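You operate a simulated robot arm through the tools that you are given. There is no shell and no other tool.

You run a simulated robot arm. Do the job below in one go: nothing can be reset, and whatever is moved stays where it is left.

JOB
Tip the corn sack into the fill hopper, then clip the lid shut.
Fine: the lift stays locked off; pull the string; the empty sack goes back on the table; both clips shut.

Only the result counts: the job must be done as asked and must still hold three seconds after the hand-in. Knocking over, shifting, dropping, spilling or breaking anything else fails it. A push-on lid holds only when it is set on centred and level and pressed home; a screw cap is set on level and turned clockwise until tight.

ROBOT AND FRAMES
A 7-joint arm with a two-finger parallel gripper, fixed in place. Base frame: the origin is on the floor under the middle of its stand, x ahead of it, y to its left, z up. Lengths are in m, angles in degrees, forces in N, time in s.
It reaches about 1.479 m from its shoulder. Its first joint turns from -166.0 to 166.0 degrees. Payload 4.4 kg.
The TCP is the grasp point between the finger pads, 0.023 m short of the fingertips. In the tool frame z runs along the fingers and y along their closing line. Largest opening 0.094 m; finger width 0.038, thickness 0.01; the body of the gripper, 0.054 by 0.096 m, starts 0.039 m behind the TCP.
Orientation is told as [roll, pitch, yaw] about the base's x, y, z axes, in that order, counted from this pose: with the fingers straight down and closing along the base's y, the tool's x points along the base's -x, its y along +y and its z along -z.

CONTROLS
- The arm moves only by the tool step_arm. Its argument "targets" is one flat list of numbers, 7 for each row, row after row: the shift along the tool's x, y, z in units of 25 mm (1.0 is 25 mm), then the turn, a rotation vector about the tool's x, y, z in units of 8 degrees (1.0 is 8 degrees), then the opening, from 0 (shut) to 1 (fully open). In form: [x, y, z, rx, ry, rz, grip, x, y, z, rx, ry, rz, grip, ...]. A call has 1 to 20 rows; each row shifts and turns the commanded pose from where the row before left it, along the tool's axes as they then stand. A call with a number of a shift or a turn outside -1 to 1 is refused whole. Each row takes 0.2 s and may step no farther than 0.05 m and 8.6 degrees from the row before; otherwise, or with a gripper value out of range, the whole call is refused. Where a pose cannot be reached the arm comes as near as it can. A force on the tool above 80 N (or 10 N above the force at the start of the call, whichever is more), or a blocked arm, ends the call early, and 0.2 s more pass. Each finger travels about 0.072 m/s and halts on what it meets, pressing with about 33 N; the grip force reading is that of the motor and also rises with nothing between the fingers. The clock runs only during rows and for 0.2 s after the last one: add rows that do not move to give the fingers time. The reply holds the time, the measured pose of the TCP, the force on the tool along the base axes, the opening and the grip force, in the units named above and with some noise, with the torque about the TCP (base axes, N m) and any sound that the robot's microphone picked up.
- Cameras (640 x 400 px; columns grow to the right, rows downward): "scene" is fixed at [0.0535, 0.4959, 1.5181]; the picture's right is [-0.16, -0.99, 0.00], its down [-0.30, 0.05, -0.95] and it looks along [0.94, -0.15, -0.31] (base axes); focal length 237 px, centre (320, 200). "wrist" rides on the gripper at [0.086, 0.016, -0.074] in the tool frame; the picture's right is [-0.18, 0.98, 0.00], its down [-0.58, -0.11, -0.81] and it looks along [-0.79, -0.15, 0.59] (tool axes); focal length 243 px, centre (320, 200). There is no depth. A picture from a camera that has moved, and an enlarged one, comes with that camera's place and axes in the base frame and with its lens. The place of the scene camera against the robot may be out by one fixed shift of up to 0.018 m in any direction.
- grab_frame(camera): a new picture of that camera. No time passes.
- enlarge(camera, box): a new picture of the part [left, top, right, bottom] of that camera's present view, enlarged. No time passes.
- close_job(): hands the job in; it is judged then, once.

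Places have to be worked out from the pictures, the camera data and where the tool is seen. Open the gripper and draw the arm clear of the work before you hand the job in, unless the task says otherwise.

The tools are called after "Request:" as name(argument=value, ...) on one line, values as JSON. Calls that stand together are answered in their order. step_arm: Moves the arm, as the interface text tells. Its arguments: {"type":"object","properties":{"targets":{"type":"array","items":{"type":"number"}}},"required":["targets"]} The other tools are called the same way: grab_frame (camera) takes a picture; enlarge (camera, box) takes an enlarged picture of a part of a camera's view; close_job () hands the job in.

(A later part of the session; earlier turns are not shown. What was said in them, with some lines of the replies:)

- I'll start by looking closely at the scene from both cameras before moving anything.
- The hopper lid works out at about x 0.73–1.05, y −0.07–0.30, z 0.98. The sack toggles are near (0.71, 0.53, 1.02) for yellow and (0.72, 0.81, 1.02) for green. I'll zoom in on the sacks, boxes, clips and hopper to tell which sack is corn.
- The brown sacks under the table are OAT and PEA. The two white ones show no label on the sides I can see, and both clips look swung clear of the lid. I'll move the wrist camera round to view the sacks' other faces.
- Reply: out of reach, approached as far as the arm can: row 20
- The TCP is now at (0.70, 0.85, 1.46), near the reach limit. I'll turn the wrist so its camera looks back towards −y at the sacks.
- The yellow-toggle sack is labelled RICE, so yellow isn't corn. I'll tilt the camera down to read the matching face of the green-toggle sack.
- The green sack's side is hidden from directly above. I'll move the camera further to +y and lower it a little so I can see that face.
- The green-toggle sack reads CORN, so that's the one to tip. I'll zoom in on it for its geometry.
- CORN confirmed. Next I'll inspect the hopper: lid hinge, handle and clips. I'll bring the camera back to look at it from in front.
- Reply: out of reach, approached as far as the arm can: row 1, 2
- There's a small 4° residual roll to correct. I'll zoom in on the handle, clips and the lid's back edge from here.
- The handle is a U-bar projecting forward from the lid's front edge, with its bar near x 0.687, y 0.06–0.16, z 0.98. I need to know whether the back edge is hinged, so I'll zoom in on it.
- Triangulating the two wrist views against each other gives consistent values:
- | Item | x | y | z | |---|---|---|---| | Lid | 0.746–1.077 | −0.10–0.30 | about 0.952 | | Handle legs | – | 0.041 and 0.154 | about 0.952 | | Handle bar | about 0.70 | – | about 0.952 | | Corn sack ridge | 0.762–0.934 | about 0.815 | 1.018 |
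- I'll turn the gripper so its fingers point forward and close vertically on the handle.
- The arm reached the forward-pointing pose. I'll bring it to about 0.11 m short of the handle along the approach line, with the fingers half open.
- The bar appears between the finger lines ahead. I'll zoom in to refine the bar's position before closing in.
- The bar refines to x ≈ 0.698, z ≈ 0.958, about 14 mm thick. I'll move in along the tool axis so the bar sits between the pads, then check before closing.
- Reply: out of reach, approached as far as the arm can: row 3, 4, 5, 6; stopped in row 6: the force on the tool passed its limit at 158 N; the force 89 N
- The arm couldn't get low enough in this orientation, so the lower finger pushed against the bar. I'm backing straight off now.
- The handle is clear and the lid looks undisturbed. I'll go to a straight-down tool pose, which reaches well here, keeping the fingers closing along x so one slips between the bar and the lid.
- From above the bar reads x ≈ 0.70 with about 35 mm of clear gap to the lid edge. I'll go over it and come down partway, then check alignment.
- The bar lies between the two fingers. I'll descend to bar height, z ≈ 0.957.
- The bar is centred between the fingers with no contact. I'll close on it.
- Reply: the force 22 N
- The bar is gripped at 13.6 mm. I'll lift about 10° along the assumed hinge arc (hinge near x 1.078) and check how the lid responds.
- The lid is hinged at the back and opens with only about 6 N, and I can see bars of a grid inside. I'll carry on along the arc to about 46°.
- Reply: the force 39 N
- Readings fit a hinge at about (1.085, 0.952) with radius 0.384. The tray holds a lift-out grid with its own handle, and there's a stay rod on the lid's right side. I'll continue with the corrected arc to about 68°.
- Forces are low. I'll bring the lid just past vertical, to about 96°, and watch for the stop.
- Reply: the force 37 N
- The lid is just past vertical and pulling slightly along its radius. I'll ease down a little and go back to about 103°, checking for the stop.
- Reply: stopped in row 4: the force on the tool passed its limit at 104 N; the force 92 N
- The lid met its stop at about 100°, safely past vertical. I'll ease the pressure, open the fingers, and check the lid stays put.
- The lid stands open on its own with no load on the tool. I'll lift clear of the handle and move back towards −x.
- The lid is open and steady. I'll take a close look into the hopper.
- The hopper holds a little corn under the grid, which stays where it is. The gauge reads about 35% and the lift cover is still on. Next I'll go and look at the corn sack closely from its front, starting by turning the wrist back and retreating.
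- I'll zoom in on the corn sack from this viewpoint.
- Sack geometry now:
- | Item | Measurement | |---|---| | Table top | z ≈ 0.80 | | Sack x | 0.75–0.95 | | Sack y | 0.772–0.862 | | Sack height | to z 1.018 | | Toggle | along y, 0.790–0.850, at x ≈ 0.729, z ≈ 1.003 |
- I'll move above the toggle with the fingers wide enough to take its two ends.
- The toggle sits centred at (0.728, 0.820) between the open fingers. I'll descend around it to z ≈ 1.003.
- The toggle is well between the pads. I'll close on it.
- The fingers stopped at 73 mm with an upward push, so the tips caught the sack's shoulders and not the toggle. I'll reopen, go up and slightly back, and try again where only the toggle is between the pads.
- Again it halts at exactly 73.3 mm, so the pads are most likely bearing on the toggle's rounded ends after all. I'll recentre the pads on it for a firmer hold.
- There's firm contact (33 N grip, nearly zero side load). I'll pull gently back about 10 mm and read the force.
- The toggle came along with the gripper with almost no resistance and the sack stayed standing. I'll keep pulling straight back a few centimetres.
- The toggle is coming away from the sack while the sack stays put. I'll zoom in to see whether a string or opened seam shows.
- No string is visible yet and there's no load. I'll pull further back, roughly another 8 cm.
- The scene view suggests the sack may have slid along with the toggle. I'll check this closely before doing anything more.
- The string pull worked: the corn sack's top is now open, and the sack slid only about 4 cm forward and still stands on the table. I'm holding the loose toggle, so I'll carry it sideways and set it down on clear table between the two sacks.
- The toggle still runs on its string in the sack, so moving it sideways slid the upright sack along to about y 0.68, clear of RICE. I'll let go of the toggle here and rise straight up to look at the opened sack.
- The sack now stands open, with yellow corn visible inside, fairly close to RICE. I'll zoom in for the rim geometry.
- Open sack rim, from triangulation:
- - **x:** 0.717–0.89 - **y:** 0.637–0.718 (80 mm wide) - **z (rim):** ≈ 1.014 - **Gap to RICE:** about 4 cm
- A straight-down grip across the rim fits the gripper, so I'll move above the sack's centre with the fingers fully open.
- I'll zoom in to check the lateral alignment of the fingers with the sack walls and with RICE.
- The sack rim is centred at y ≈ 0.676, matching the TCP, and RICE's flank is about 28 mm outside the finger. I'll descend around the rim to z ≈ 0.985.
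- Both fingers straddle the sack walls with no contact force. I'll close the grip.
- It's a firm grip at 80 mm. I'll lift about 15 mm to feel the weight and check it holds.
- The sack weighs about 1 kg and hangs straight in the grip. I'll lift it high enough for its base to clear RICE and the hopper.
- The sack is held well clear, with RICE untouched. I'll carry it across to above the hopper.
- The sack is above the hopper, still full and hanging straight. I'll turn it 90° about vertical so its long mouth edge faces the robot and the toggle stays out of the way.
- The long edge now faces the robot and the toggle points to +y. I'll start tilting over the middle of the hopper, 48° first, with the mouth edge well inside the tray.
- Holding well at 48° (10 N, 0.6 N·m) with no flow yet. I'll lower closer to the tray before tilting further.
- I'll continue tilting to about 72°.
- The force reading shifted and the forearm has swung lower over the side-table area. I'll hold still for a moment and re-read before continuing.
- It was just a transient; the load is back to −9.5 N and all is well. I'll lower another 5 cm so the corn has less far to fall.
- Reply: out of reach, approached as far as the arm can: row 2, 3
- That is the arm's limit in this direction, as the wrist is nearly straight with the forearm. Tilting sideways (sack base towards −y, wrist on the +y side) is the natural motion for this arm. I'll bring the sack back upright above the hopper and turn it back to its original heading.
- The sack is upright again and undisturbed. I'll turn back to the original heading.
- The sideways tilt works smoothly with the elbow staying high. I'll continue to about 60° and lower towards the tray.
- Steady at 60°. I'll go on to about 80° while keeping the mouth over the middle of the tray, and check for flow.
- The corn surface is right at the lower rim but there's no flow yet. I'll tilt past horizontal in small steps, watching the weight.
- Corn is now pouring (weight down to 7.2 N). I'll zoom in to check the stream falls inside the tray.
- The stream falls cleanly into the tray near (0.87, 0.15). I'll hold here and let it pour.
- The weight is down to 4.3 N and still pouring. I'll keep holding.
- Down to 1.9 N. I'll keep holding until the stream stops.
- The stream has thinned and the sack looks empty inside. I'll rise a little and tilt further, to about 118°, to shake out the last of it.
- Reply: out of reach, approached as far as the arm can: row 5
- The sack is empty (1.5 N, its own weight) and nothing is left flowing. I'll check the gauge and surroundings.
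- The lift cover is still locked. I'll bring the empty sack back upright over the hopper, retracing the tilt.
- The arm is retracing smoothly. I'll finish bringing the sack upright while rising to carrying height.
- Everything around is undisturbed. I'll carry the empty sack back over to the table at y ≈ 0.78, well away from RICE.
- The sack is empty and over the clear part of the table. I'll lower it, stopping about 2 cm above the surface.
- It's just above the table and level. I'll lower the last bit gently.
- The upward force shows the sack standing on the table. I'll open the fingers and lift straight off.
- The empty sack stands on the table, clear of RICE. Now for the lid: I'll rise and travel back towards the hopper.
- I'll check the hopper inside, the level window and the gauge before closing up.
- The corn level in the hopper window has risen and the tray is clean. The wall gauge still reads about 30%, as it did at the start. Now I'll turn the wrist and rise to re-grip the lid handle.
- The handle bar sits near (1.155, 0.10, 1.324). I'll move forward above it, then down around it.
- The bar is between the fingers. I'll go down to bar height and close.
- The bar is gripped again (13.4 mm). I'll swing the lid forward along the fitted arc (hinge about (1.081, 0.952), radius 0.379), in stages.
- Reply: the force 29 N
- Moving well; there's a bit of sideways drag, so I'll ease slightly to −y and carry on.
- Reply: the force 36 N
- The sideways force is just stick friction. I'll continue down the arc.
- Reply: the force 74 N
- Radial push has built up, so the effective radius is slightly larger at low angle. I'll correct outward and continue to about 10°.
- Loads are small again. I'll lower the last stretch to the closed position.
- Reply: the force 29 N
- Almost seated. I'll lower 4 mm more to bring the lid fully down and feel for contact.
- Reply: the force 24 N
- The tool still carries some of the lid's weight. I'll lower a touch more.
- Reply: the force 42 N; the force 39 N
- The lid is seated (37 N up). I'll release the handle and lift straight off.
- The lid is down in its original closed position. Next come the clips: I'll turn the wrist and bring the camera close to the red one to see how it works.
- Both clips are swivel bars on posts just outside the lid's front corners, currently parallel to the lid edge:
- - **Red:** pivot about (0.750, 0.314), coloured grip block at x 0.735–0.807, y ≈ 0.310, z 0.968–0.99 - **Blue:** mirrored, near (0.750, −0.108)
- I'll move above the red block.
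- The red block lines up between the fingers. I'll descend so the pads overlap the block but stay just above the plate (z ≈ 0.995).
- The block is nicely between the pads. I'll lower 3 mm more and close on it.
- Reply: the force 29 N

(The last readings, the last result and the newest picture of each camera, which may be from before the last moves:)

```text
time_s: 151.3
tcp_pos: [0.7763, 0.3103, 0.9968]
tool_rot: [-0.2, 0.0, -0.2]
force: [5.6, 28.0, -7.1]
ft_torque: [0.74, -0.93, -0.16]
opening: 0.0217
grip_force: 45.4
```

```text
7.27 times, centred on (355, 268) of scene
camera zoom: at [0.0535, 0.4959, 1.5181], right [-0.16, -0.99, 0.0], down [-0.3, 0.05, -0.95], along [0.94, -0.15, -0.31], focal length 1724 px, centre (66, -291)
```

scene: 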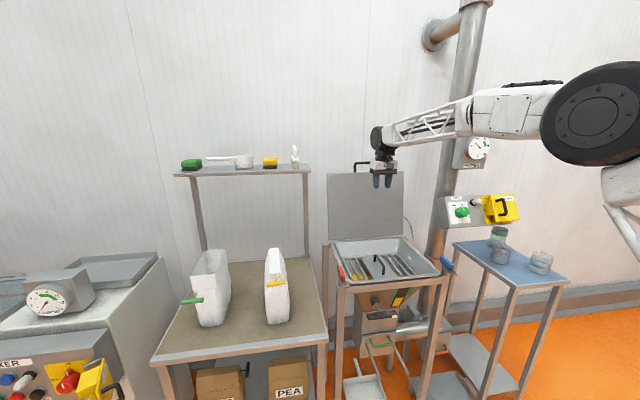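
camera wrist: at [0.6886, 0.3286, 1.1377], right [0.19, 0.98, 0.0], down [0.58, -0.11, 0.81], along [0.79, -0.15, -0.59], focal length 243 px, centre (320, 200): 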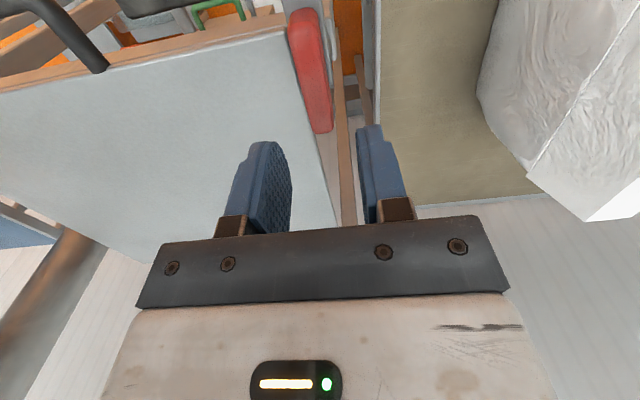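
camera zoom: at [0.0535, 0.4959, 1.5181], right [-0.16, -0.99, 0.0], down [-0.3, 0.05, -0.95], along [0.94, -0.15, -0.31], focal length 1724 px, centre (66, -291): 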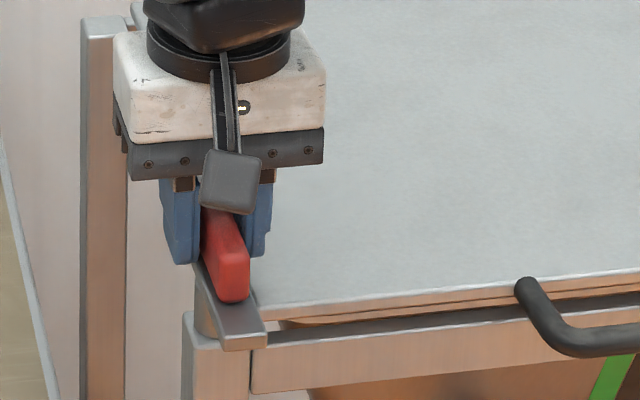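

The clip is gripped. I'll try a gentle 4° turn anticlockwise (seen from above), which would bring the tongue over the lid, and feel the resistance.

Request:
step_arm(targets=[0, 0.03, 0, 0, 0, -0.25, 0, 0, 0.03, 0, 0, 0, -0.25, 0, 0, 0, 0, 0, 0, 0, 0])

Request:
enlarge(camera="scene", box=[325, 240, 385, 295])

```text
time_s: 152.1
tcp_pos: [0.7773, 0.3115, 0.9959]
tool_rot: [-0.2, -0.1, 3.9]
force: [31.8, 4.5, 7.4]
ft_torque: [0.04, -0.14, -0.09]
opening: 0.0221
grip_force: 45.1
```

```text
7.27 times, centred on (355, 268) of scene
camera zoom: at [0.0535, 0.4959, 1.5181], right [-0.16, -0.99, 0.0], down [-0.3, 0.05, -0.95], along [0.94, -0.15, -0.31], focal length 1724 px, centre (66, -291)
```

zoom: 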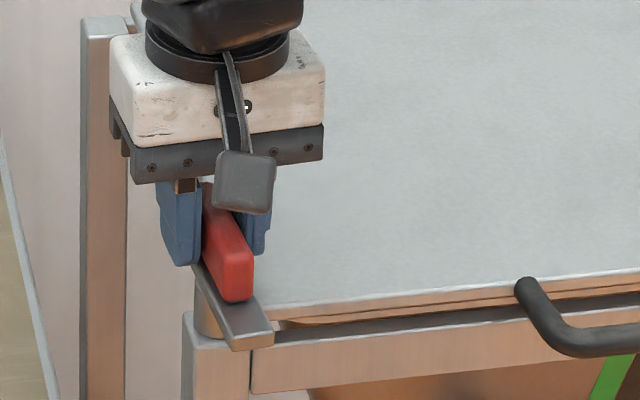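

The clip turns freely this way and the tongue moves toward the lid. I'll continue turning about the post in steps.

Request:
step_arm(targets=[-0.03, 0.12, 0, 0, 0, -1, 0, -0.02, 0.12, 0, 0, 0, -1, 0, -0.02, 0.12, 0, 0, 0, -1, 0])

Request:
enlarge(camera="scene", box=[325, 240, 385, 295])

```text
time_s: 153.0
tcp_pos: [0.7772, 0.316, 0.9955]
tool_rot: [-0.3, 0.2, 27.7]
force: [-2.7, -22.1, 4.5]
ft_torque: [-0.74, 0.37, 0.22]
opening: 0.0216
grip_force: 44.8
stopped in row 3: the force on the tool passed its limit at 83 N (the readings are from after the stop); the commanded pose is now the measured one
```

```text
7.27 times, centred on (355, 268) of scene
camera zoom: at [0.0535, 0.4959, 1.5181], right [-0.16, -0.99, 0.0], down [-0.3, 0.05, -0.95], along [0.94, -0.15, -0.31], focal length 1724 px, centre (66, -291)
```

zoom: 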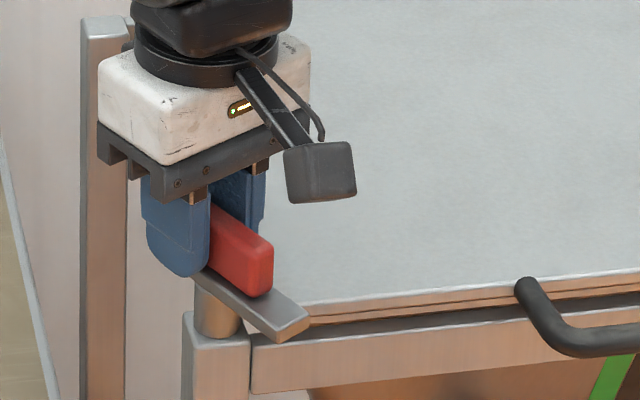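

It's swinging correctly; the sideways force tells me the pivot is nearer the gripper, about (0.766, 0.311). I'll continue with a smaller sideways component.

Request:
step_arm(targets=[0.04, 0.05, 0, 0, 0, -0.8, 0, 0, 0.05, 0, 0, 0, -0.8, 0, 0, 0, 0, 0, 0, 0, 0])

Request:
enlarge(camera="scene", box=[325, 240, 385, 295])

```text
time_s: 153.8
tcp_pos: [0.7755, 0.3187, 0.9946]
tool_rot: [-0.3, 0.1, 40.6]
force: [32.8, -20.8, -7.0]
ft_torque: [0.21, -1.56, 0.53]
opening: 0.0221
grip_force: 45.1
```

```text
7.27 times, centred on (355, 268) of scene
camera zoom: at [0.0535, 0.4959, 1.5181], right [-0.16, -0.99, 0.0], down [-0.3, 0.05, -0.95], along [0.94, -0.15, -0.31], focal length 1724 px, centre (66, -291)
```

zoom: 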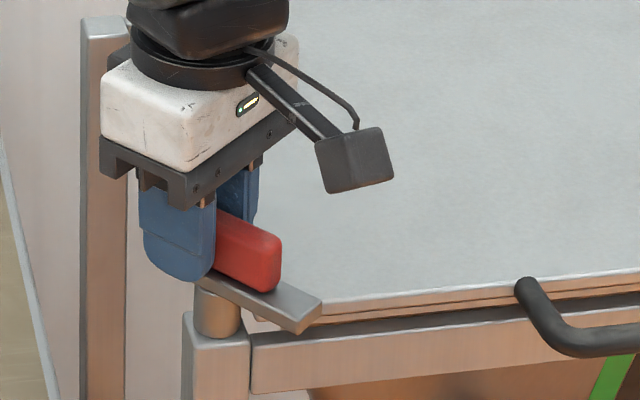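

I'm refining the pivot to about (0.768, 0.315) and continuing the turn with the matching correction.

Request:
step_arm(targets=[-0.04, -0.01, 0, 0, 0, -0.7, 0, 0, 0.03, 0, 0, 0, -0.7, 0, 0, 0, 0, 0, 0, 0, 0])

Request:
enlarge(camera="scene", box=[325, 240, 385, 295])

```text
time_s: 154.6
tcp_pos: [0.7726, 0.32, 0.9946]
tool_rot: [-0.1, 0.3, 51.9]
force: [-41.6, -11.4, 11.8]
ft_torque: [-0.77, 1.51, -0.32]
opening: 0.0218
grip_force: 44.8
```

```text
7.27 times, centred on (355, 268) of scene
camera zoom: at [0.0535, 0.4959, 1.5181], right [-0.16, -0.99, 0.0], down [-0.3, 0.05, -0.95], along [0.94, -0.15, -0.31], focal length 1724 px, centre (66, -291)
```

zoom: 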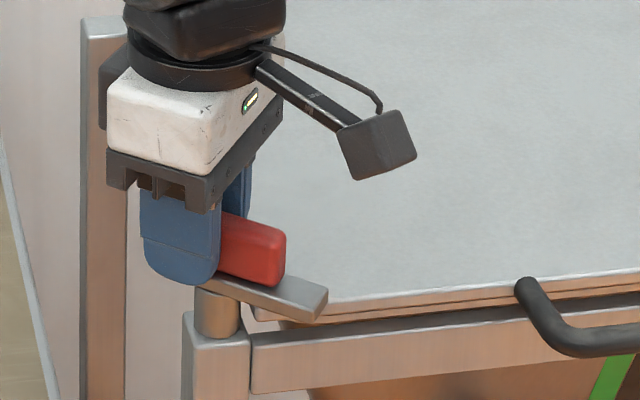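

The forces are sensitive to millimetres with a tight grip. I'll loosen slightly so the fingers just cage the block, and keep turning.

Request:
step_arm(targets=[0, 0, 0, 0, 0, 0, 0.29, 0, 0, 0, 0, 0, -0.8, 0.29, 0, 0.04, 0, 0, 0, -0.8, 0.29, 0, 0.04, 0, 0, 0, -0.8, 0.29])

Request:
enlarge(camera="scene", box=[325, 240, 385, 295])

```text
time_s: 155.6
tcp_pos: [0.7727, 0.3213, 0.9952]
tool_rot: [-0.1, 0.4, 71.1]
force: [-3.6, 1.0, 1.5]
ft_torque: [0.06, 0.1, -0.09]
opening: 0.0291
grip_force: 2.1
```

```text
7.27 times, centred on (355, 268) of scene
camera zoom: at [0.0535, 0.4959, 1.5181], right [-0.16, -0.99, 0.0], down [-0.3, 0.05, -0.95], along [0.94, -0.15, -0.31], focal length 1724 px, centre (66, -291)
```

zoom: 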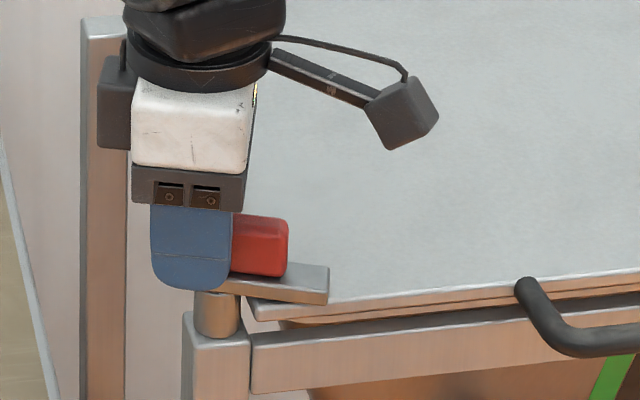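

That works with almost no load. I'll keep turning towards 90°.

Request:
step_arm(targets=[0, 0.04, 0, 0, 0, -0.8, 0.29, 0, 0.04, 0, 0, 0, -0.8, 0.29, 0, 0.03, 0, 0, 0, -0.7, 0.29, 0, 0, 0, 0, 0, 0, 0.29])

Request:
enlarge(camera="scene", box=[325, 240, 385, 295])

Request:
grab_frame(camera="wrist")

```text
time_s: 156.6
tcp_pos: [0.7693, 0.3222, 0.995]
tool_rot: [0.2, 0.4, 89.3]
force: [-5.8, 2.4, -3.4]
ft_torque: [0.04, 0.08, -0.05]
opening: 0.03
grip_force: 2.9
```

```text
7.27 times, centred on (355, 268) of scene
camera zoom: at [0.0535, 0.4959, 1.5181], right [-0.16, -0.99, 0.0], down [-0.3, 0.05, -0.95], along [0.94, -0.15, -0.31], focal length 1724 px, centre (66, -291)
```

zoom: 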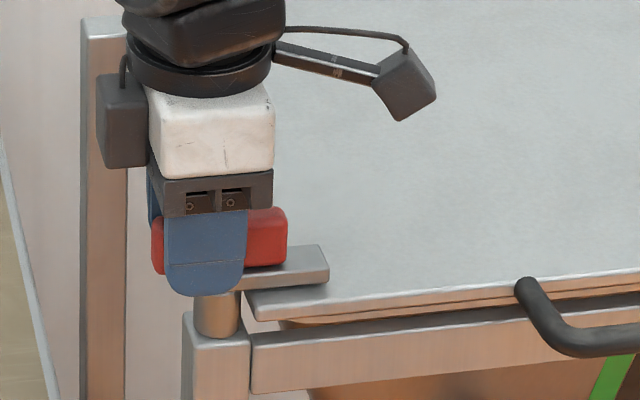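

```text
taken
camera wrist: at [0.7512, 0.2358, 1.0686], right [-0.98, 0.19, 0.0], down [0.12, 0.59, 0.8], along [0.16, 0.79, -0.6], focal length 243 px, centre (320, 200)
```

wrist: 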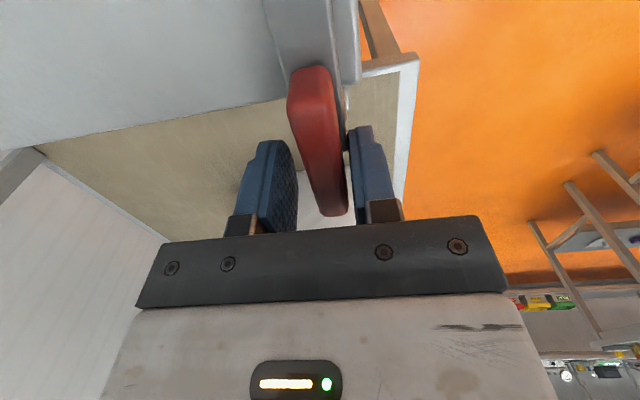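

The red clip now lies across the lid edge at about 89°. I'll turn a bit further to feel for its end stop.

Request:
step_arm(targets=[0, 0.02, 0, 0, 0, -0.6, 0.29, 0, 0.02, 0, 0, 0, -0.6, 0.29, 0, 0, 0, 0, 0, 0, 0.29])

Request:
enlarge(camera="scene", box=[325, 240, 385, 295])

Request:
enlarge(camera="wrist", box=[200, 0, 440, 240])

```text
time_s: 157.4
tcp_pos: [0.7687, 0.322, 0.994]
tool_rot: [0.1, 0.2, 99.0]
force: [-20.7, 10.4, -0.4]
ft_torque: [0.17, 0.43, -0.58]
opening: 0.0355
grip_force: 8.9
```

```text
7.27 times, centred on (355, 268) of scene
camera zoom: at [0.0535, 0.4959, 1.5181], right [-0.16, -0.99, 0.0], down [-0.3, 0.05, -0.95], along [0.94, -0.15, -0.31], focal length 1724 px, centre (66, -291)
```

zoom: 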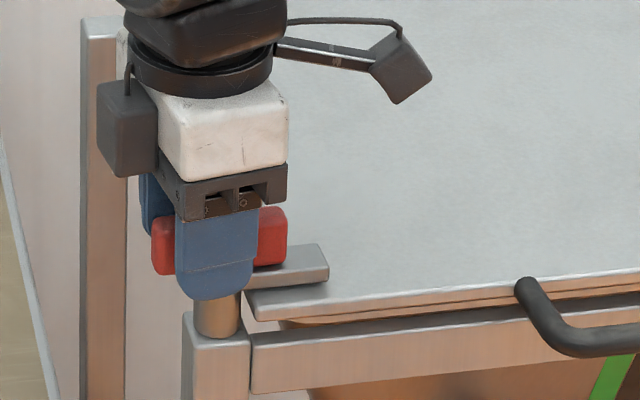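

```text
1.67 times, centred on (320, 120) of wrist
camera zoom: at [0.7653, 0.2335, 1.0686], right [-1.0, 0.03, 0.0], down [0.02, 0.6, 0.8], along [0.02, 0.8, -0.6], focal length 404 px, centre (320, 333)
```

zoom: 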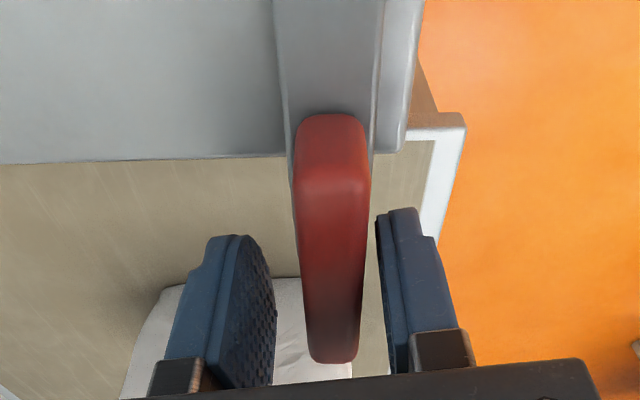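

The clip stopped turning at 90°, against its end stop, so red is fully shut. I'll relax, open the fingers and lift clear.

Request:
step_arm(targets=[0, 0, 0, 0, 0, 0.6, 0.45, 0, 0, 0, 0, 0, 0.6, 0.5, 0, 0, -0.5, 0, 0, 0, 0.5, 0, 0, -1, 0, 0, 0, 0.5, 0, 0, -1, 0, 0, 0, 0.5, 0, 0, -1, 0, 0, 0, 0.5, 0, 0, -1, 0, 0, 0, 0.5])

Request:
enlarge(camera="scene", box=[325, 235, 465, 310])

Request:
grab_frame(camera="wrist")

```text
time_s: 159.0
tcp_pos: [0.7701, 0.323, 1.1062]
tool_rot: [0.1, 0.4, 89.3]
force: [-1.0, 0.3, -1.2]
ft_torque: [0.01, -0.02, 0.0]
opening: 0.0473
grip_force: 0.0
```

```text
4.57 times, centred on (395, 272) of scene
camera zoom: at [0.0535, 0.4959, 1.5181], right [-0.16, -0.99, 0.0], down [-0.3, 0.05, -0.95], along [0.94, -0.15, -0.31], focal length 1083 px, centre (-23, -131)
```

zoom: 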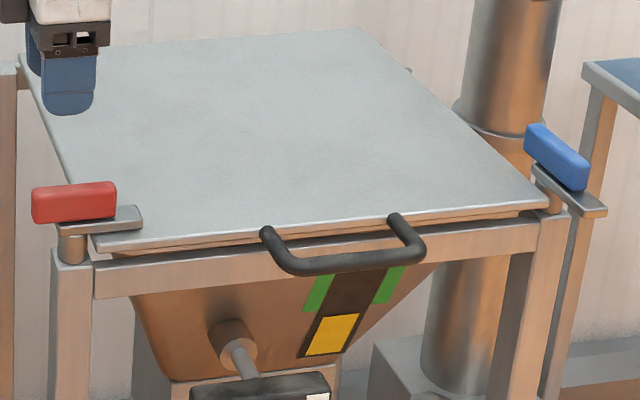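

```text
taken
camera wrist: at [0.7527, 0.2376, 1.1803], right [-0.98, 0.2, 0.0], down [0.12, 0.59, 0.8], along [0.16, 0.79, -0.6], focal length 243 px, centre (320, 200)
```

wrist: 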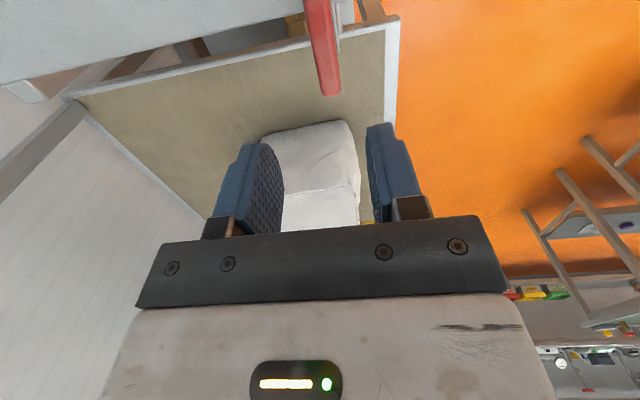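

Red is shut with its tongue over the lid corner. Blue is the mirror image, with its pivot near (0.767, −0.108). The lift panel is close by, so I'll approach over the front part of the blue block, which keeps the wrist well clear.

Request:
step_arm(targets=[0.95, 0.028, 0, 0, 0, 1, 0.4, 0.945, -0.104, 0, 0, 0, 1, 0.4, 0.921, -0.235, 0, 0, 0, 1, 0.4, 0.88, -0.361, 0, 0, 0, 1, 0.4, 0.821, -0.479, 0, 0, 0, 1, 0.4, 0.746, -0.589, 0, 0, 0, 1, 0.4, 0.657, -0.687, 0, 0, 0, 1, 0.4, 0.555, -0.772, 0, 0, 0, 1, 0.4, 0.442, -0.842, 0, 0, 0, 1, 0.4, 0.321, -0.895, 0, 0, 0, 1, 0.4, 0.193, -0.931, 0, 0, 0, 1, 0.4, 0.062, -0.949, 0, 0, 0, 0.16, 0.4, 0.04, -0.95, 0, 0, 0, 0, 0.4])

Request:
grab_frame(camera="wrist")

Request:
grab_frame(camera="scene")

```text
time_s: 161.8
tcp_pos: [0.7571, 0.0107, 1.1095]
tool_rot: [-0.3, 0.0, 0.2]
force: [-0.1, 0.4, -0.3]
ft_torque: [0.04, 0.0, -0.05]
opening: 0.0376
grip_force: 0.1
```

```text
taken
camera wrist: at [0.6695, 0.027, 1.1827], right [0.18, 0.98, -0.01], down [0.58, -0.1, 0.81], along [0.79, -0.15, -0.59], focal length 243 px, centre (320, 200)
```

wrist: 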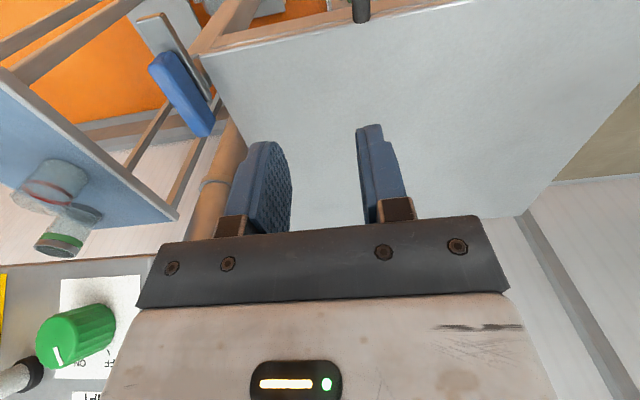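

```text
taken
```

scene: 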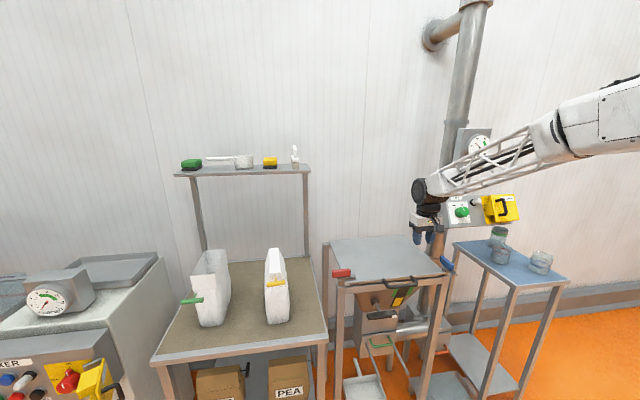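

The knob and panel sit well to the right (corner about (0.845, −0.158, 1.10)). I'll zoom in on the blue clip for exact placement.

Request:
enlarge(camera="wrist", box=[110, 0, 250, 150])

Request:
enlarge(camera="scene", box=[410, 230, 490, 290])

```text
2.67 times, centred on (180, 75) of wrist
camera zoom: at [0.6695, 0.027, 1.1827], right [0.18, 0.98, -0.01], down [0.58, -0.1, 0.81], along [0.79, -0.15, -0.59], focal length 647 px, centre (693, 533)
```

zoom: 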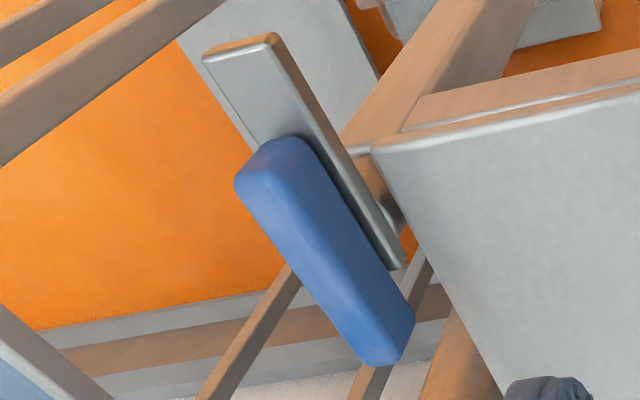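

```text
6.67 times, centred on (450, 260) of scene
camera zoom: at [0.0535, 0.4959, 1.5181], right [-0.16, -0.99, 0.0], down [-0.3, 0.05, -0.95], along [0.94, -0.15, -0.31], focal length 1580 px, centre (-547, -200)
```

zoom: 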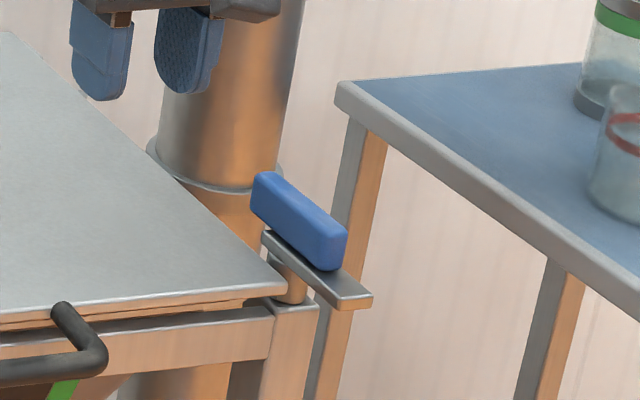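

Blue plate centre is at y ≈ −0.108 with its front end at x ≈ 0.711. I'll move over the front half of its block and check the alignment.

Request:
step_arm(targets=[0.01, -0.95, 0.3, 0, 0, 0, 0.4, 0.01, -0.95, 0.3, 0, 0, 0, 0.4, 0.01, -0.95, 0.3, 0, 0, 0, 0.4, 0.01, -0.95, 0.3, 0, 0, 0, 0.4, 0.01, -0.95, 0.3, 0, 0, 0, 0.4, 0, 0, 0, 0, 0, 0, 0.4])

Request:
enlarge(camera="wrist", box=[200, 0, 440, 240])

Request:
enlarge(camera="scene", box=[400, 160, 500, 290])

```text
time_s: 163.2
tcp_pos: [0.7551, -0.1068, 1.0713]
tool_rot: [-0.3, 0.0, 0.2]
force: [0.4, -0.1, 0.4]
ft_torque: [-0.03, 0.04, -0.02]
opening: 0.0375
grip_force: 0.2
```

```text
1.67 times, centred on (320, 120) of wrist
camera zoom: at [0.668, -0.0905, 1.1447], right [0.18, 0.98, -0.01], down [0.58, -0.1, 0.81], along [0.79, -0.15, -0.59], focal length 404 px, centre (320, 333)
```

zoom: 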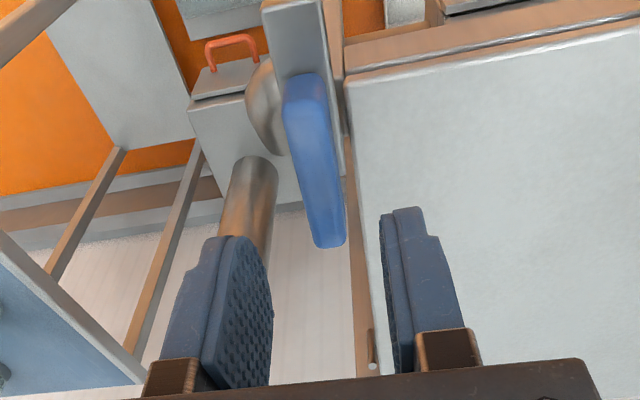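

```text
3.08 times, centred on (450, 225) of scene
camera zoom: at [0.0535, 0.4959, 1.5181], right [-0.16, -0.99, 0.0], down [-0.3, 0.05, -0.95], along [0.94, -0.15, -0.31], focal length 729 px, centre (-80, 123)
```

zoom: 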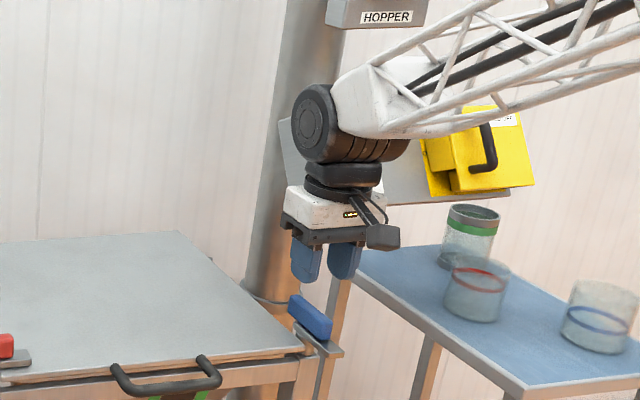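

It's aligned to within about 2 mm. I'll shift that over and lower around the blue block.

Request:
step_arm(targets=[0, -0.09, 0.75, 0, 0, 0, 0.4, 0, 0, 0.75, 0, 0, 0, 0.4, 0, 0, 0.75, 0, 0, 0, 0.4, 0, 0, 0.75, 0, 0, 0, 0.4])

Request:
enlarge(camera="wrist", box=[200, 0, 440, 240])

Request:
enlarge(camera="scene", box=[410, 210, 490, 290])

```text
time_s: 164.2
tcp_pos: [0.755, -0.1088, 0.9982]
tool_rot: [-0.3, 0.1, 0.1]
force: [0.1, 0.1, 0.8]
ft_torque: [0.01, 0.01, 0.01]
opening: 0.0376
grip_force: 0.1
```

```text
1.67 times, centred on (320, 120) of wrist
camera zoom: at [0.6671, -0.0921, 1.0717], right [0.18, 0.98, -0.01], down [0.58, -0.1, 0.81], along [0.79, -0.15, -0.59], focal length 404 px, centre (320, 333)
```

zoom: 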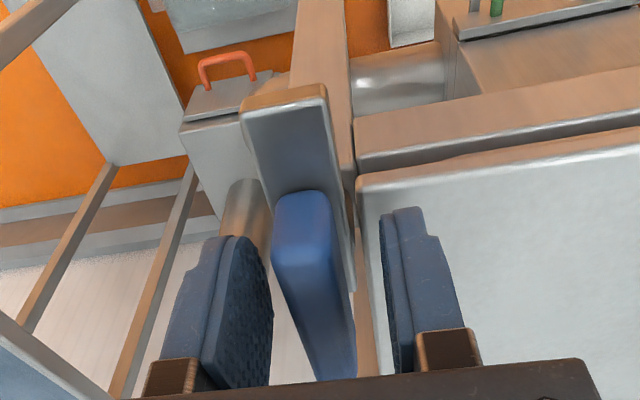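

```text
5.00 times, centred on (450, 250) of scene
camera zoom: at [0.0535, 0.4959, 1.5181], right [-0.16, -0.99, 0.0], down [-0.3, 0.05, -0.95], along [0.94, -0.15, -0.31], focal length 1185 px, centre (-330, -50)
```

zoom: 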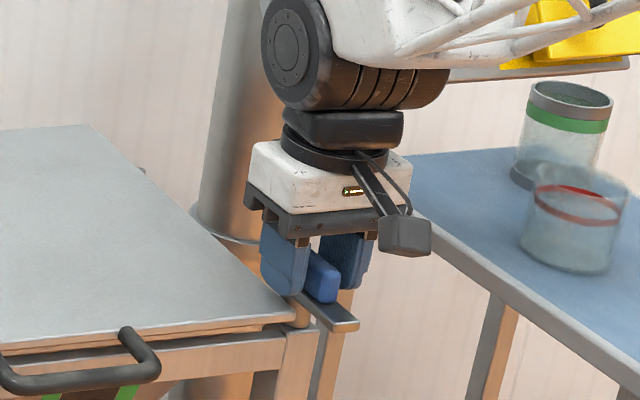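

The block is caged between the fingers. I'll close to a loose cage and turn clockwise about its post in steps.

Request:
step_arm(targets=[0, 0, 0.1, 0, 0, 0, 0.3, 0, 0, 0, 0, 0, 0, 0.29, 0, 0.05, 0, 0, 0, 0.7, 0.29, 0, 0.05, 0, 0, 0, 0.7, 0.29])

Request:
enlarge(camera="scene", box=[410, 230, 470, 290])

```text
time_s: 165.2
tcp_pos: [0.7553, -0.1064, 0.9957]
tool_rot: [-0.2, 0.1, -11.2]
force: [0.1, -0.9, -1.1]
ft_torque: [-0.04, -0.03, 0.0]
opening: 0.0282
grip_force: 0.5
```

```text
6.67 times, centred on (440, 260) of scene
camera zoom: at [0.0535, 0.4959, 1.5181], right [-0.16, -0.99, 0.0], down [-0.3, 0.05, -0.95], along [0.94, -0.15, -0.31], focal length 1580 px, centre (-480, -200)
```

zoom: 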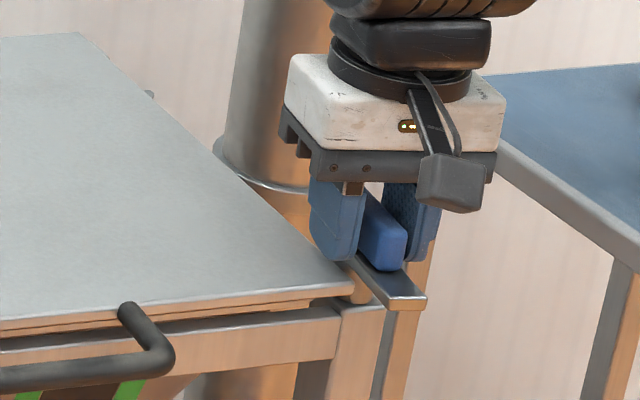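

Turning freely so far. I'll continue.

Request:
step_arm(targets=[0, 0.056, 0, 0, 0, 0.8, 0.29, 0, 0.056, 0, 0, 0, 0.8, 0.29, 0, 0.056, 0, 0, 0, 0.8, 0.29, 0, 0.056, 0, 0, 0, 0.8, 0.29])

Request:
enlarge(camera="scene", box=[410, 230, 470, 290])

```text
time_s: 166.2
tcp_pos: [0.7568, -0.1007, 0.9939]
tool_rot: [-0.3, -0.1, -36.9]
force: [-1.3, -1.4, 1.2]
ft_torque: [-0.01, 0.05, 0.03]
opening: 0.0275
grip_force: 0.1
```

```text
6.67 times, centred on (440, 260) of scene
camera zoom: at [0.0535, 0.4959, 1.5181], right [-0.16, -0.99, 0.0], down [-0.3, 0.05, -0.95], along [0.94, -0.15, -0.31], focal length 1580 px, centre (-480, -200)
```

zoom: 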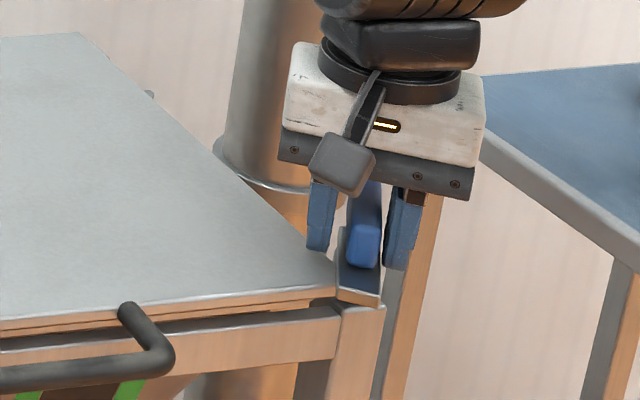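

Request:
step_arm(targets=[0, 0.056, 0, 0, 0, 0.8, 0.29, 0, 0.056, 0, 0, 0, 0.8, 0.29, 0, 0.056, 0, 0, 0, 0.8, 0.29, 0, 0.056, 0, 0, 0, 0.8, 0.29, 0, 0, 0, 0, 0, 0, 0.29])

Request:
enlarge(camera="scene", box=[410, 230, 470, 290])

```text
time_s: 167.4
tcp_pos: [0.7607, -0.0975, 0.9953]
tool_rot: [-0.2, -0.4, -62.5]
force: [-1.0, -0.6, 1.2]
ft_torque: [-0.02, 0.05, 0.01]
opening: 0.0281
grip_force: 0.9
```

```text
6.67 times, centred on (440, 260) of scene
camera zoom: at [0.0535, 0.4959, 1.5181], right [-0.16, -0.99, 0.0], down [-0.3, 0.05, -0.95], along [0.94, -0.15, -0.31], focal length 1580 px, centre (-480, -200)
```

zoom: 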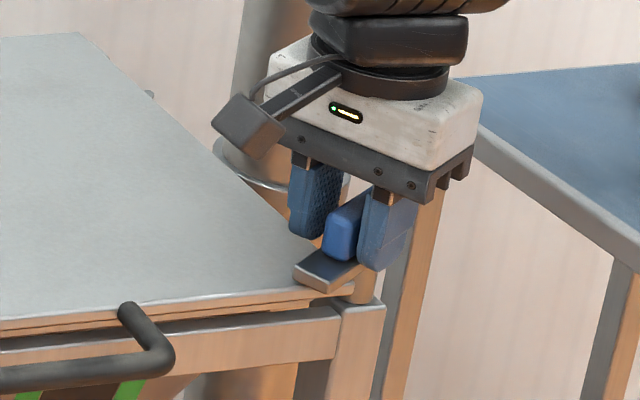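

The blue tongue is coming over the lid edge. I'll carry on to and slightly past 90° to reach its stop.

Request:
step_arm(targets=[0, 0.056, 0, 0, 0, 0.8, 0.29, 0, 0.056, 0, 0, 0, 0.8, 0.29, 0, 0.056, 0, 0, 0, 0.8, 0.29, 0, 0.04, 0, 0, 0, 0.8, 0.29, 0, 0, 0, 0, 0, 0, 0.29])

Request:
enlarge(camera="scene", box=[410, 230, 470, 290])

Request:
enlarge(camera="wrist", box=[200, 0, 440, 240])

```text
time_s: 168.6
tcp_pos: [0.7663, -0.0951, 0.9937]
tool_rot: [0.1, -0.3, -88.1]
force: [0.0, -0.2, -0.1]
ft_torque: [0.04, 0.0, 0.01]
opening: 0.0272
grip_force: 0.0
```

```text
6.67 times, centred on (440, 260) of scene
camera zoom: at [0.0535, 0.4959, 1.5181], right [-0.16, -0.99, 0.0], down [-0.3, 0.05, -0.95], along [0.94, -0.15, -0.31], focal length 1580 px, centre (-480, -200)
```

zoom: 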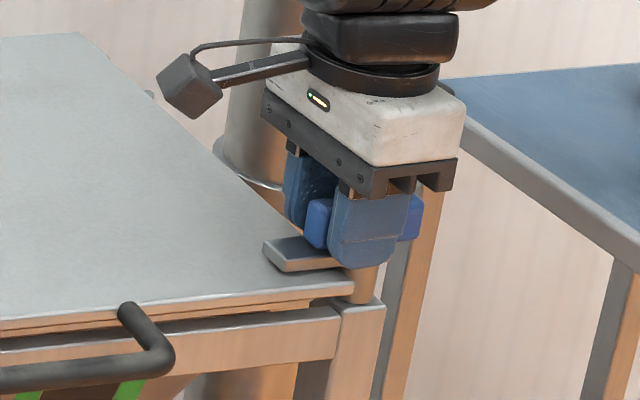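

```text
1.67 times, centred on (320, 120) of wrist
camera zoom: at [0.7786, -0.0078, 1.0672], right [0.99, -0.15, 0.0], down [-0.09, -0.58, 0.81], along [-0.12, -0.8, -0.59], focal length 404 px, centre (320, 333)
```

zoom: 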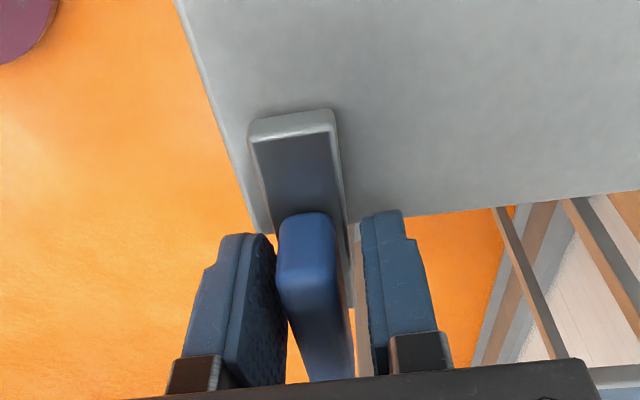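

Nearly there; I'll turn a little more until the stop is felt.

Request:
step_arm(targets=[0, 0.03, 0, 0, 0, 0.6, 0.29, 0, 0.02, 0, 0, 0, 0.6, 0.29, 0, 0, 0, 0, 0, 0, 0.29])

Request:
enlarge(camera="scene", box=[410, 230, 470, 290])

Request:
enlarge(camera="wrist", box=[200, 0, 440, 240])

```text
time_s: 169.4
tcp_pos: [0.7671, -0.0948, 0.9934]
tool_rot: [-0.1, -0.3, -97.5]
force: [-10.5, -3.4, -3.6]
ft_torque: [-0.14, 0.21, 0.25]
opening: 0.0315
grip_force: 4.7
```

```text
6.67 times, centred on (440, 260) of scene
camera zoom: at [0.0535, 0.4959, 1.5181], right [-0.16, -0.99, 0.0], down [-0.3, 0.05, -0.95], along [0.94, -0.15, -0.31], focal length 1580 px, centre (-480, -200)
```

zoom: 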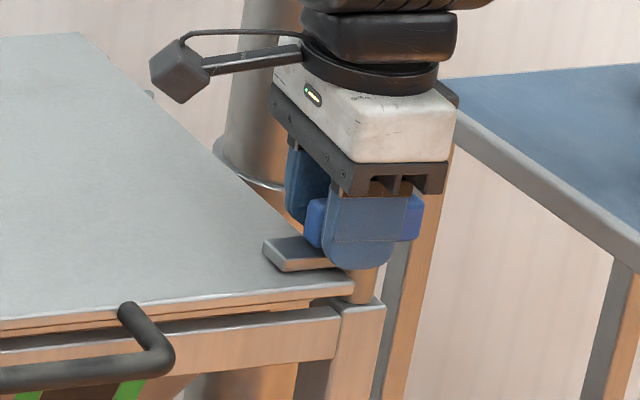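

```text
1.67 times, centred on (320, 120) of wrist
camera zoom: at [0.794, -0.0113, 1.0673], right [0.95, -0.31, 0.0], down [-0.18, -0.56, 0.81], along [-0.25, -0.77, -0.59], focal length 404 px, centre (320, 333)
```

zoom: 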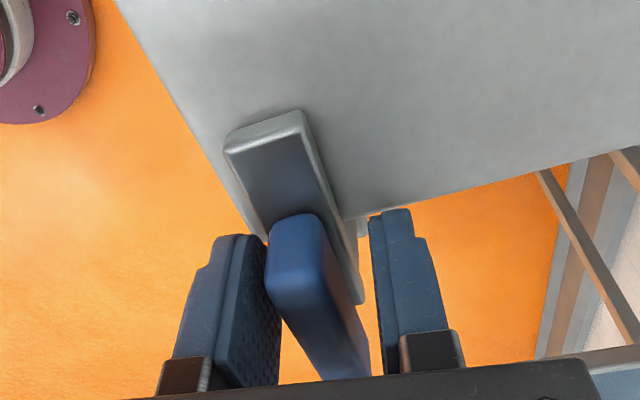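

The plate is square across the lid edge and the fingers are being forced open, so blue has reached its stop too. I'll relax, open and lift straight up.

Request:
step_arm(targets=[0, 0, 0, 0, 0, -0.5, 0.45, 0, 0, 0, 0, 0, -0.5, 0.5, 0, 0, -0.5, 0, 0, 0, 0.5, 0, 0, -1, 0, 0, 0, 0.5, 0, 0, -1, 0, 0, 0, 0.5, 0, 0, -1, 0, 0, 0, 0.5, 0, 0, -1, 0, 0, 0, 0.5, 0, 0, -1, 0, 0, 0, 0.5])

Request:
enlarge(camera="scene", box=[320, 225, 470, 320])

Request:
grab_frame(camera="scene")

```text
time_s: 171.2
tcp_pos: [0.7697, -0.0928, 1.1311]
tool_rot: [0.0, -0.3, -89.5]
force: [-0.2, 0.3, 0.4]
ft_torque: [-0.01, -0.01, 0.02]
opening: 0.0469
grip_force: 0.0
```

```text
4.21 times, centred on (395, 272) of scene
camera zoom: at [0.0535, 0.4959, 1.5181], right [-0.16, -0.99, 0.0], down [-0.3, 0.05, -0.95], along [0.94, -0.15, -0.31], focal length 998 px, centre (4, -105)
```

zoom: 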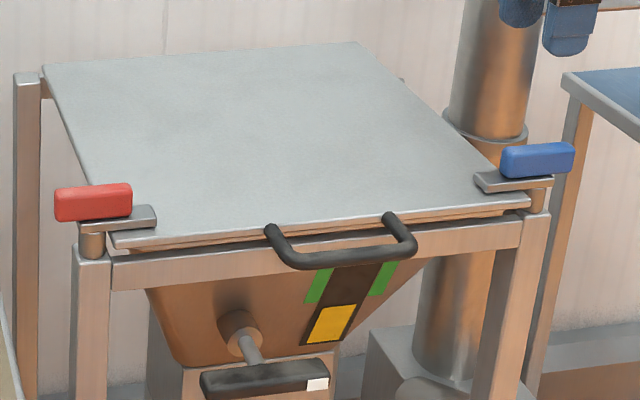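

```text
taken
```

scene: 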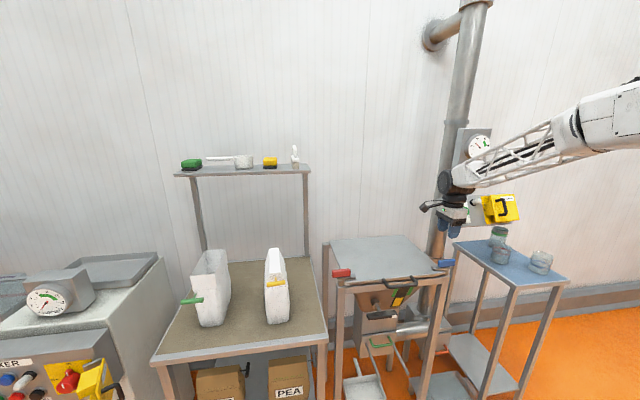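

Both clips lie square over the lid edge, and the sacks, jars and locked lift are all undisturbed. I'll draw the arm back and up, clear of the work.

Request:
step_arm(targets=[0, -1, 0, 0, 0, 0, 0.5, 0, -1, 0, 0, 0, 0, 0.5, 0, -1, -0.3, 0, 0, 0, 0.5, 0, -1, -0.5, 0, 0, 0, 0.5, 0, -1, -1, 0, 0, 0, 0.5, 0, -1, -1, 0, 0, 0, 0.5, 0, -1, -1, 0, 0, 0, 0.5, 0, -0.5, -1, 0, 0, 0, 0.5, 0, 0, -1, 0, 0, 0, 0.5, 0, 0, -1, 0, 0, 0, 0.5, 0, 0, -1, 0, 0, 0, 1, 0, 0, -1, 0, 0, 0, 1])

Request:
grab_frame(camera="scene")

Request:
enlarge(camera="scene", box=[325, 240, 395, 300])

Request:
enlarge(camera="scene", box=[400, 235, 470, 295])

Request:
enlarge(camera="scene", box=[150, 230, 330, 360])

Request:
enlarge(camera="scene", box=[430, 120, 560, 280])

```text
time_s: 173.8
tcp_pos: [0.5791, -0.0956, 1.3533]
tool_rot: [0.1, -0.3, -89.6]
force: [0.9, 0.5, 0.5]
ft_torque: [-0.01, 0.05, -0.01]
opening: 0.0938
grip_force: 0.1
```

```text
taken
```

scene: 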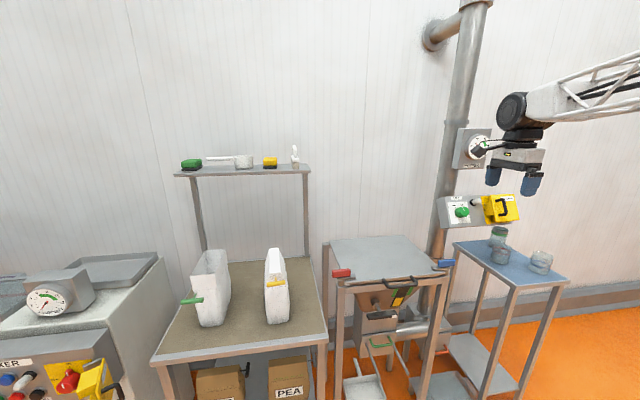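

```text
6.67 times, centred on (360, 270) of scene
camera zoom: at [0.0535, 0.4959, 1.5181], right [-0.16, -0.99, 0.0], down [-0.3, 0.05, -0.95], along [0.94, -0.15, -0.31], focal length 1580 px, centre (53, -267)
```

zoom: 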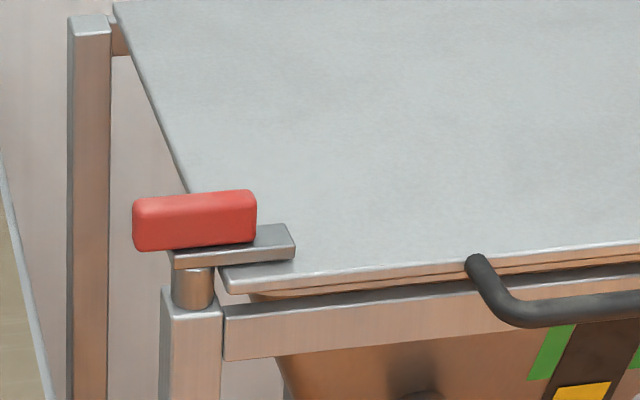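

```text
6.67 times, centred on (435, 265) of scene
camera zoom: at [0.0535, 0.4959, 1.5181], right [-0.16, -0.99, 0.0], down [-0.3, 0.05, -0.95], along [0.94, -0.15, -0.31], focal length 1580 px, centre (-447, -233)
```

zoom: 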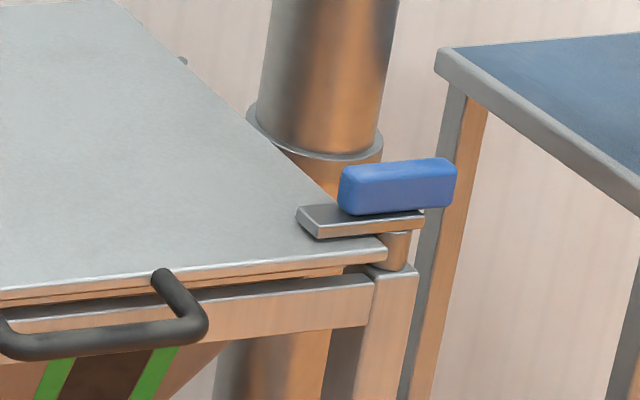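

```text
3.08 times, centred on (240, 295) of scene
camera zoom: at [0.0535, 0.4959, 1.5181], right [-0.16, -0.99, 0.0], down [-0.3, 0.05, -0.95], along [0.94, -0.15, -0.31], focal length 729 px, centre (566, -92)
```

zoom: 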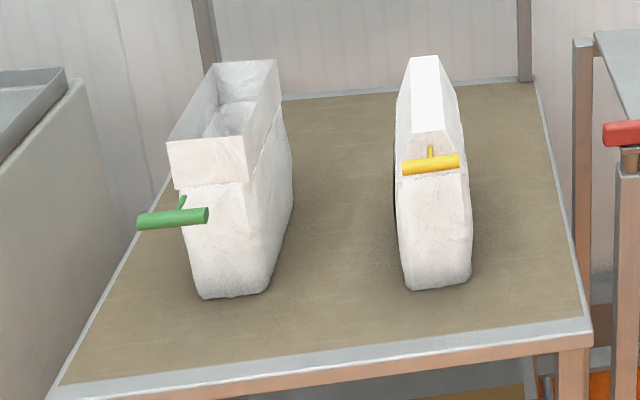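

```text
2.50 times, centred on (495, 200) of scene
camera zoom: at [0.0535, 0.4959, 1.5181], right [-0.16, -0.99, 0.0], down [-0.3, 0.05, -0.95], along [0.94, -0.15, -0.31], focal length 592 px, centre (-118, 200)
```

zoom: 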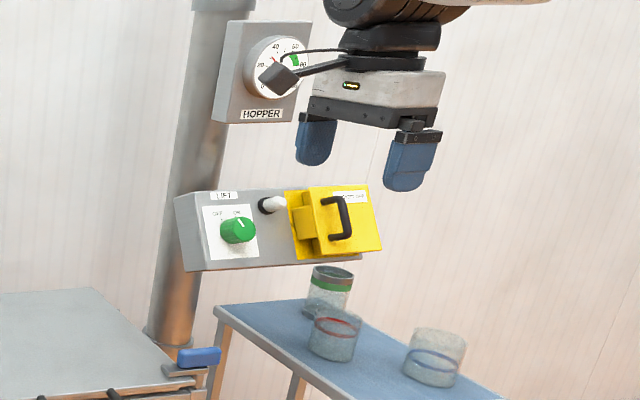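

All checks out: the corn has been poured, the empty sack is standing on the table, the lid is down with both clips square at their stops, and the lift cover is still on. The gripper is open and the arm is clear, so I'm handing in.

Request:
close_job()

```text
The job is handed in.
```

The corn is in the fill hopper, the lid is down with both clips shut, and the job is handed in. I have no verdict back yet.

- **Sack:** the CORN sack is the one with the green toggle; the yellow one is RICE. I pulled its string on the table and it slid a little but stayed upright. Then I tipped it over the open hopper until nothing more came out. Its weight fell from about 10 N to 1.4 N, and it looked empty inside. It now stands empty on the table.
- **Lid and clips:** the lid is back in its original closed position. The red and blue clips were each turned 90°, and both resisted going further.
- **Lift:** I never touched it. The yellow cover was still on in the last pictures.
- **Everything else:** RICE, the jars and the shelf items look unmoved. No corn was visible outside the hopper.
- **Rough contact:** on my first try for the lid handle, a finger pressed hard against it (158 N) before the arm stopped. The lid looked undisturbed and opened normally afterwards.
- **Gauge:** the wall gauge marked HOPPER still reads about 30%, as it did at the start. The level in the hopper's own window did rise.
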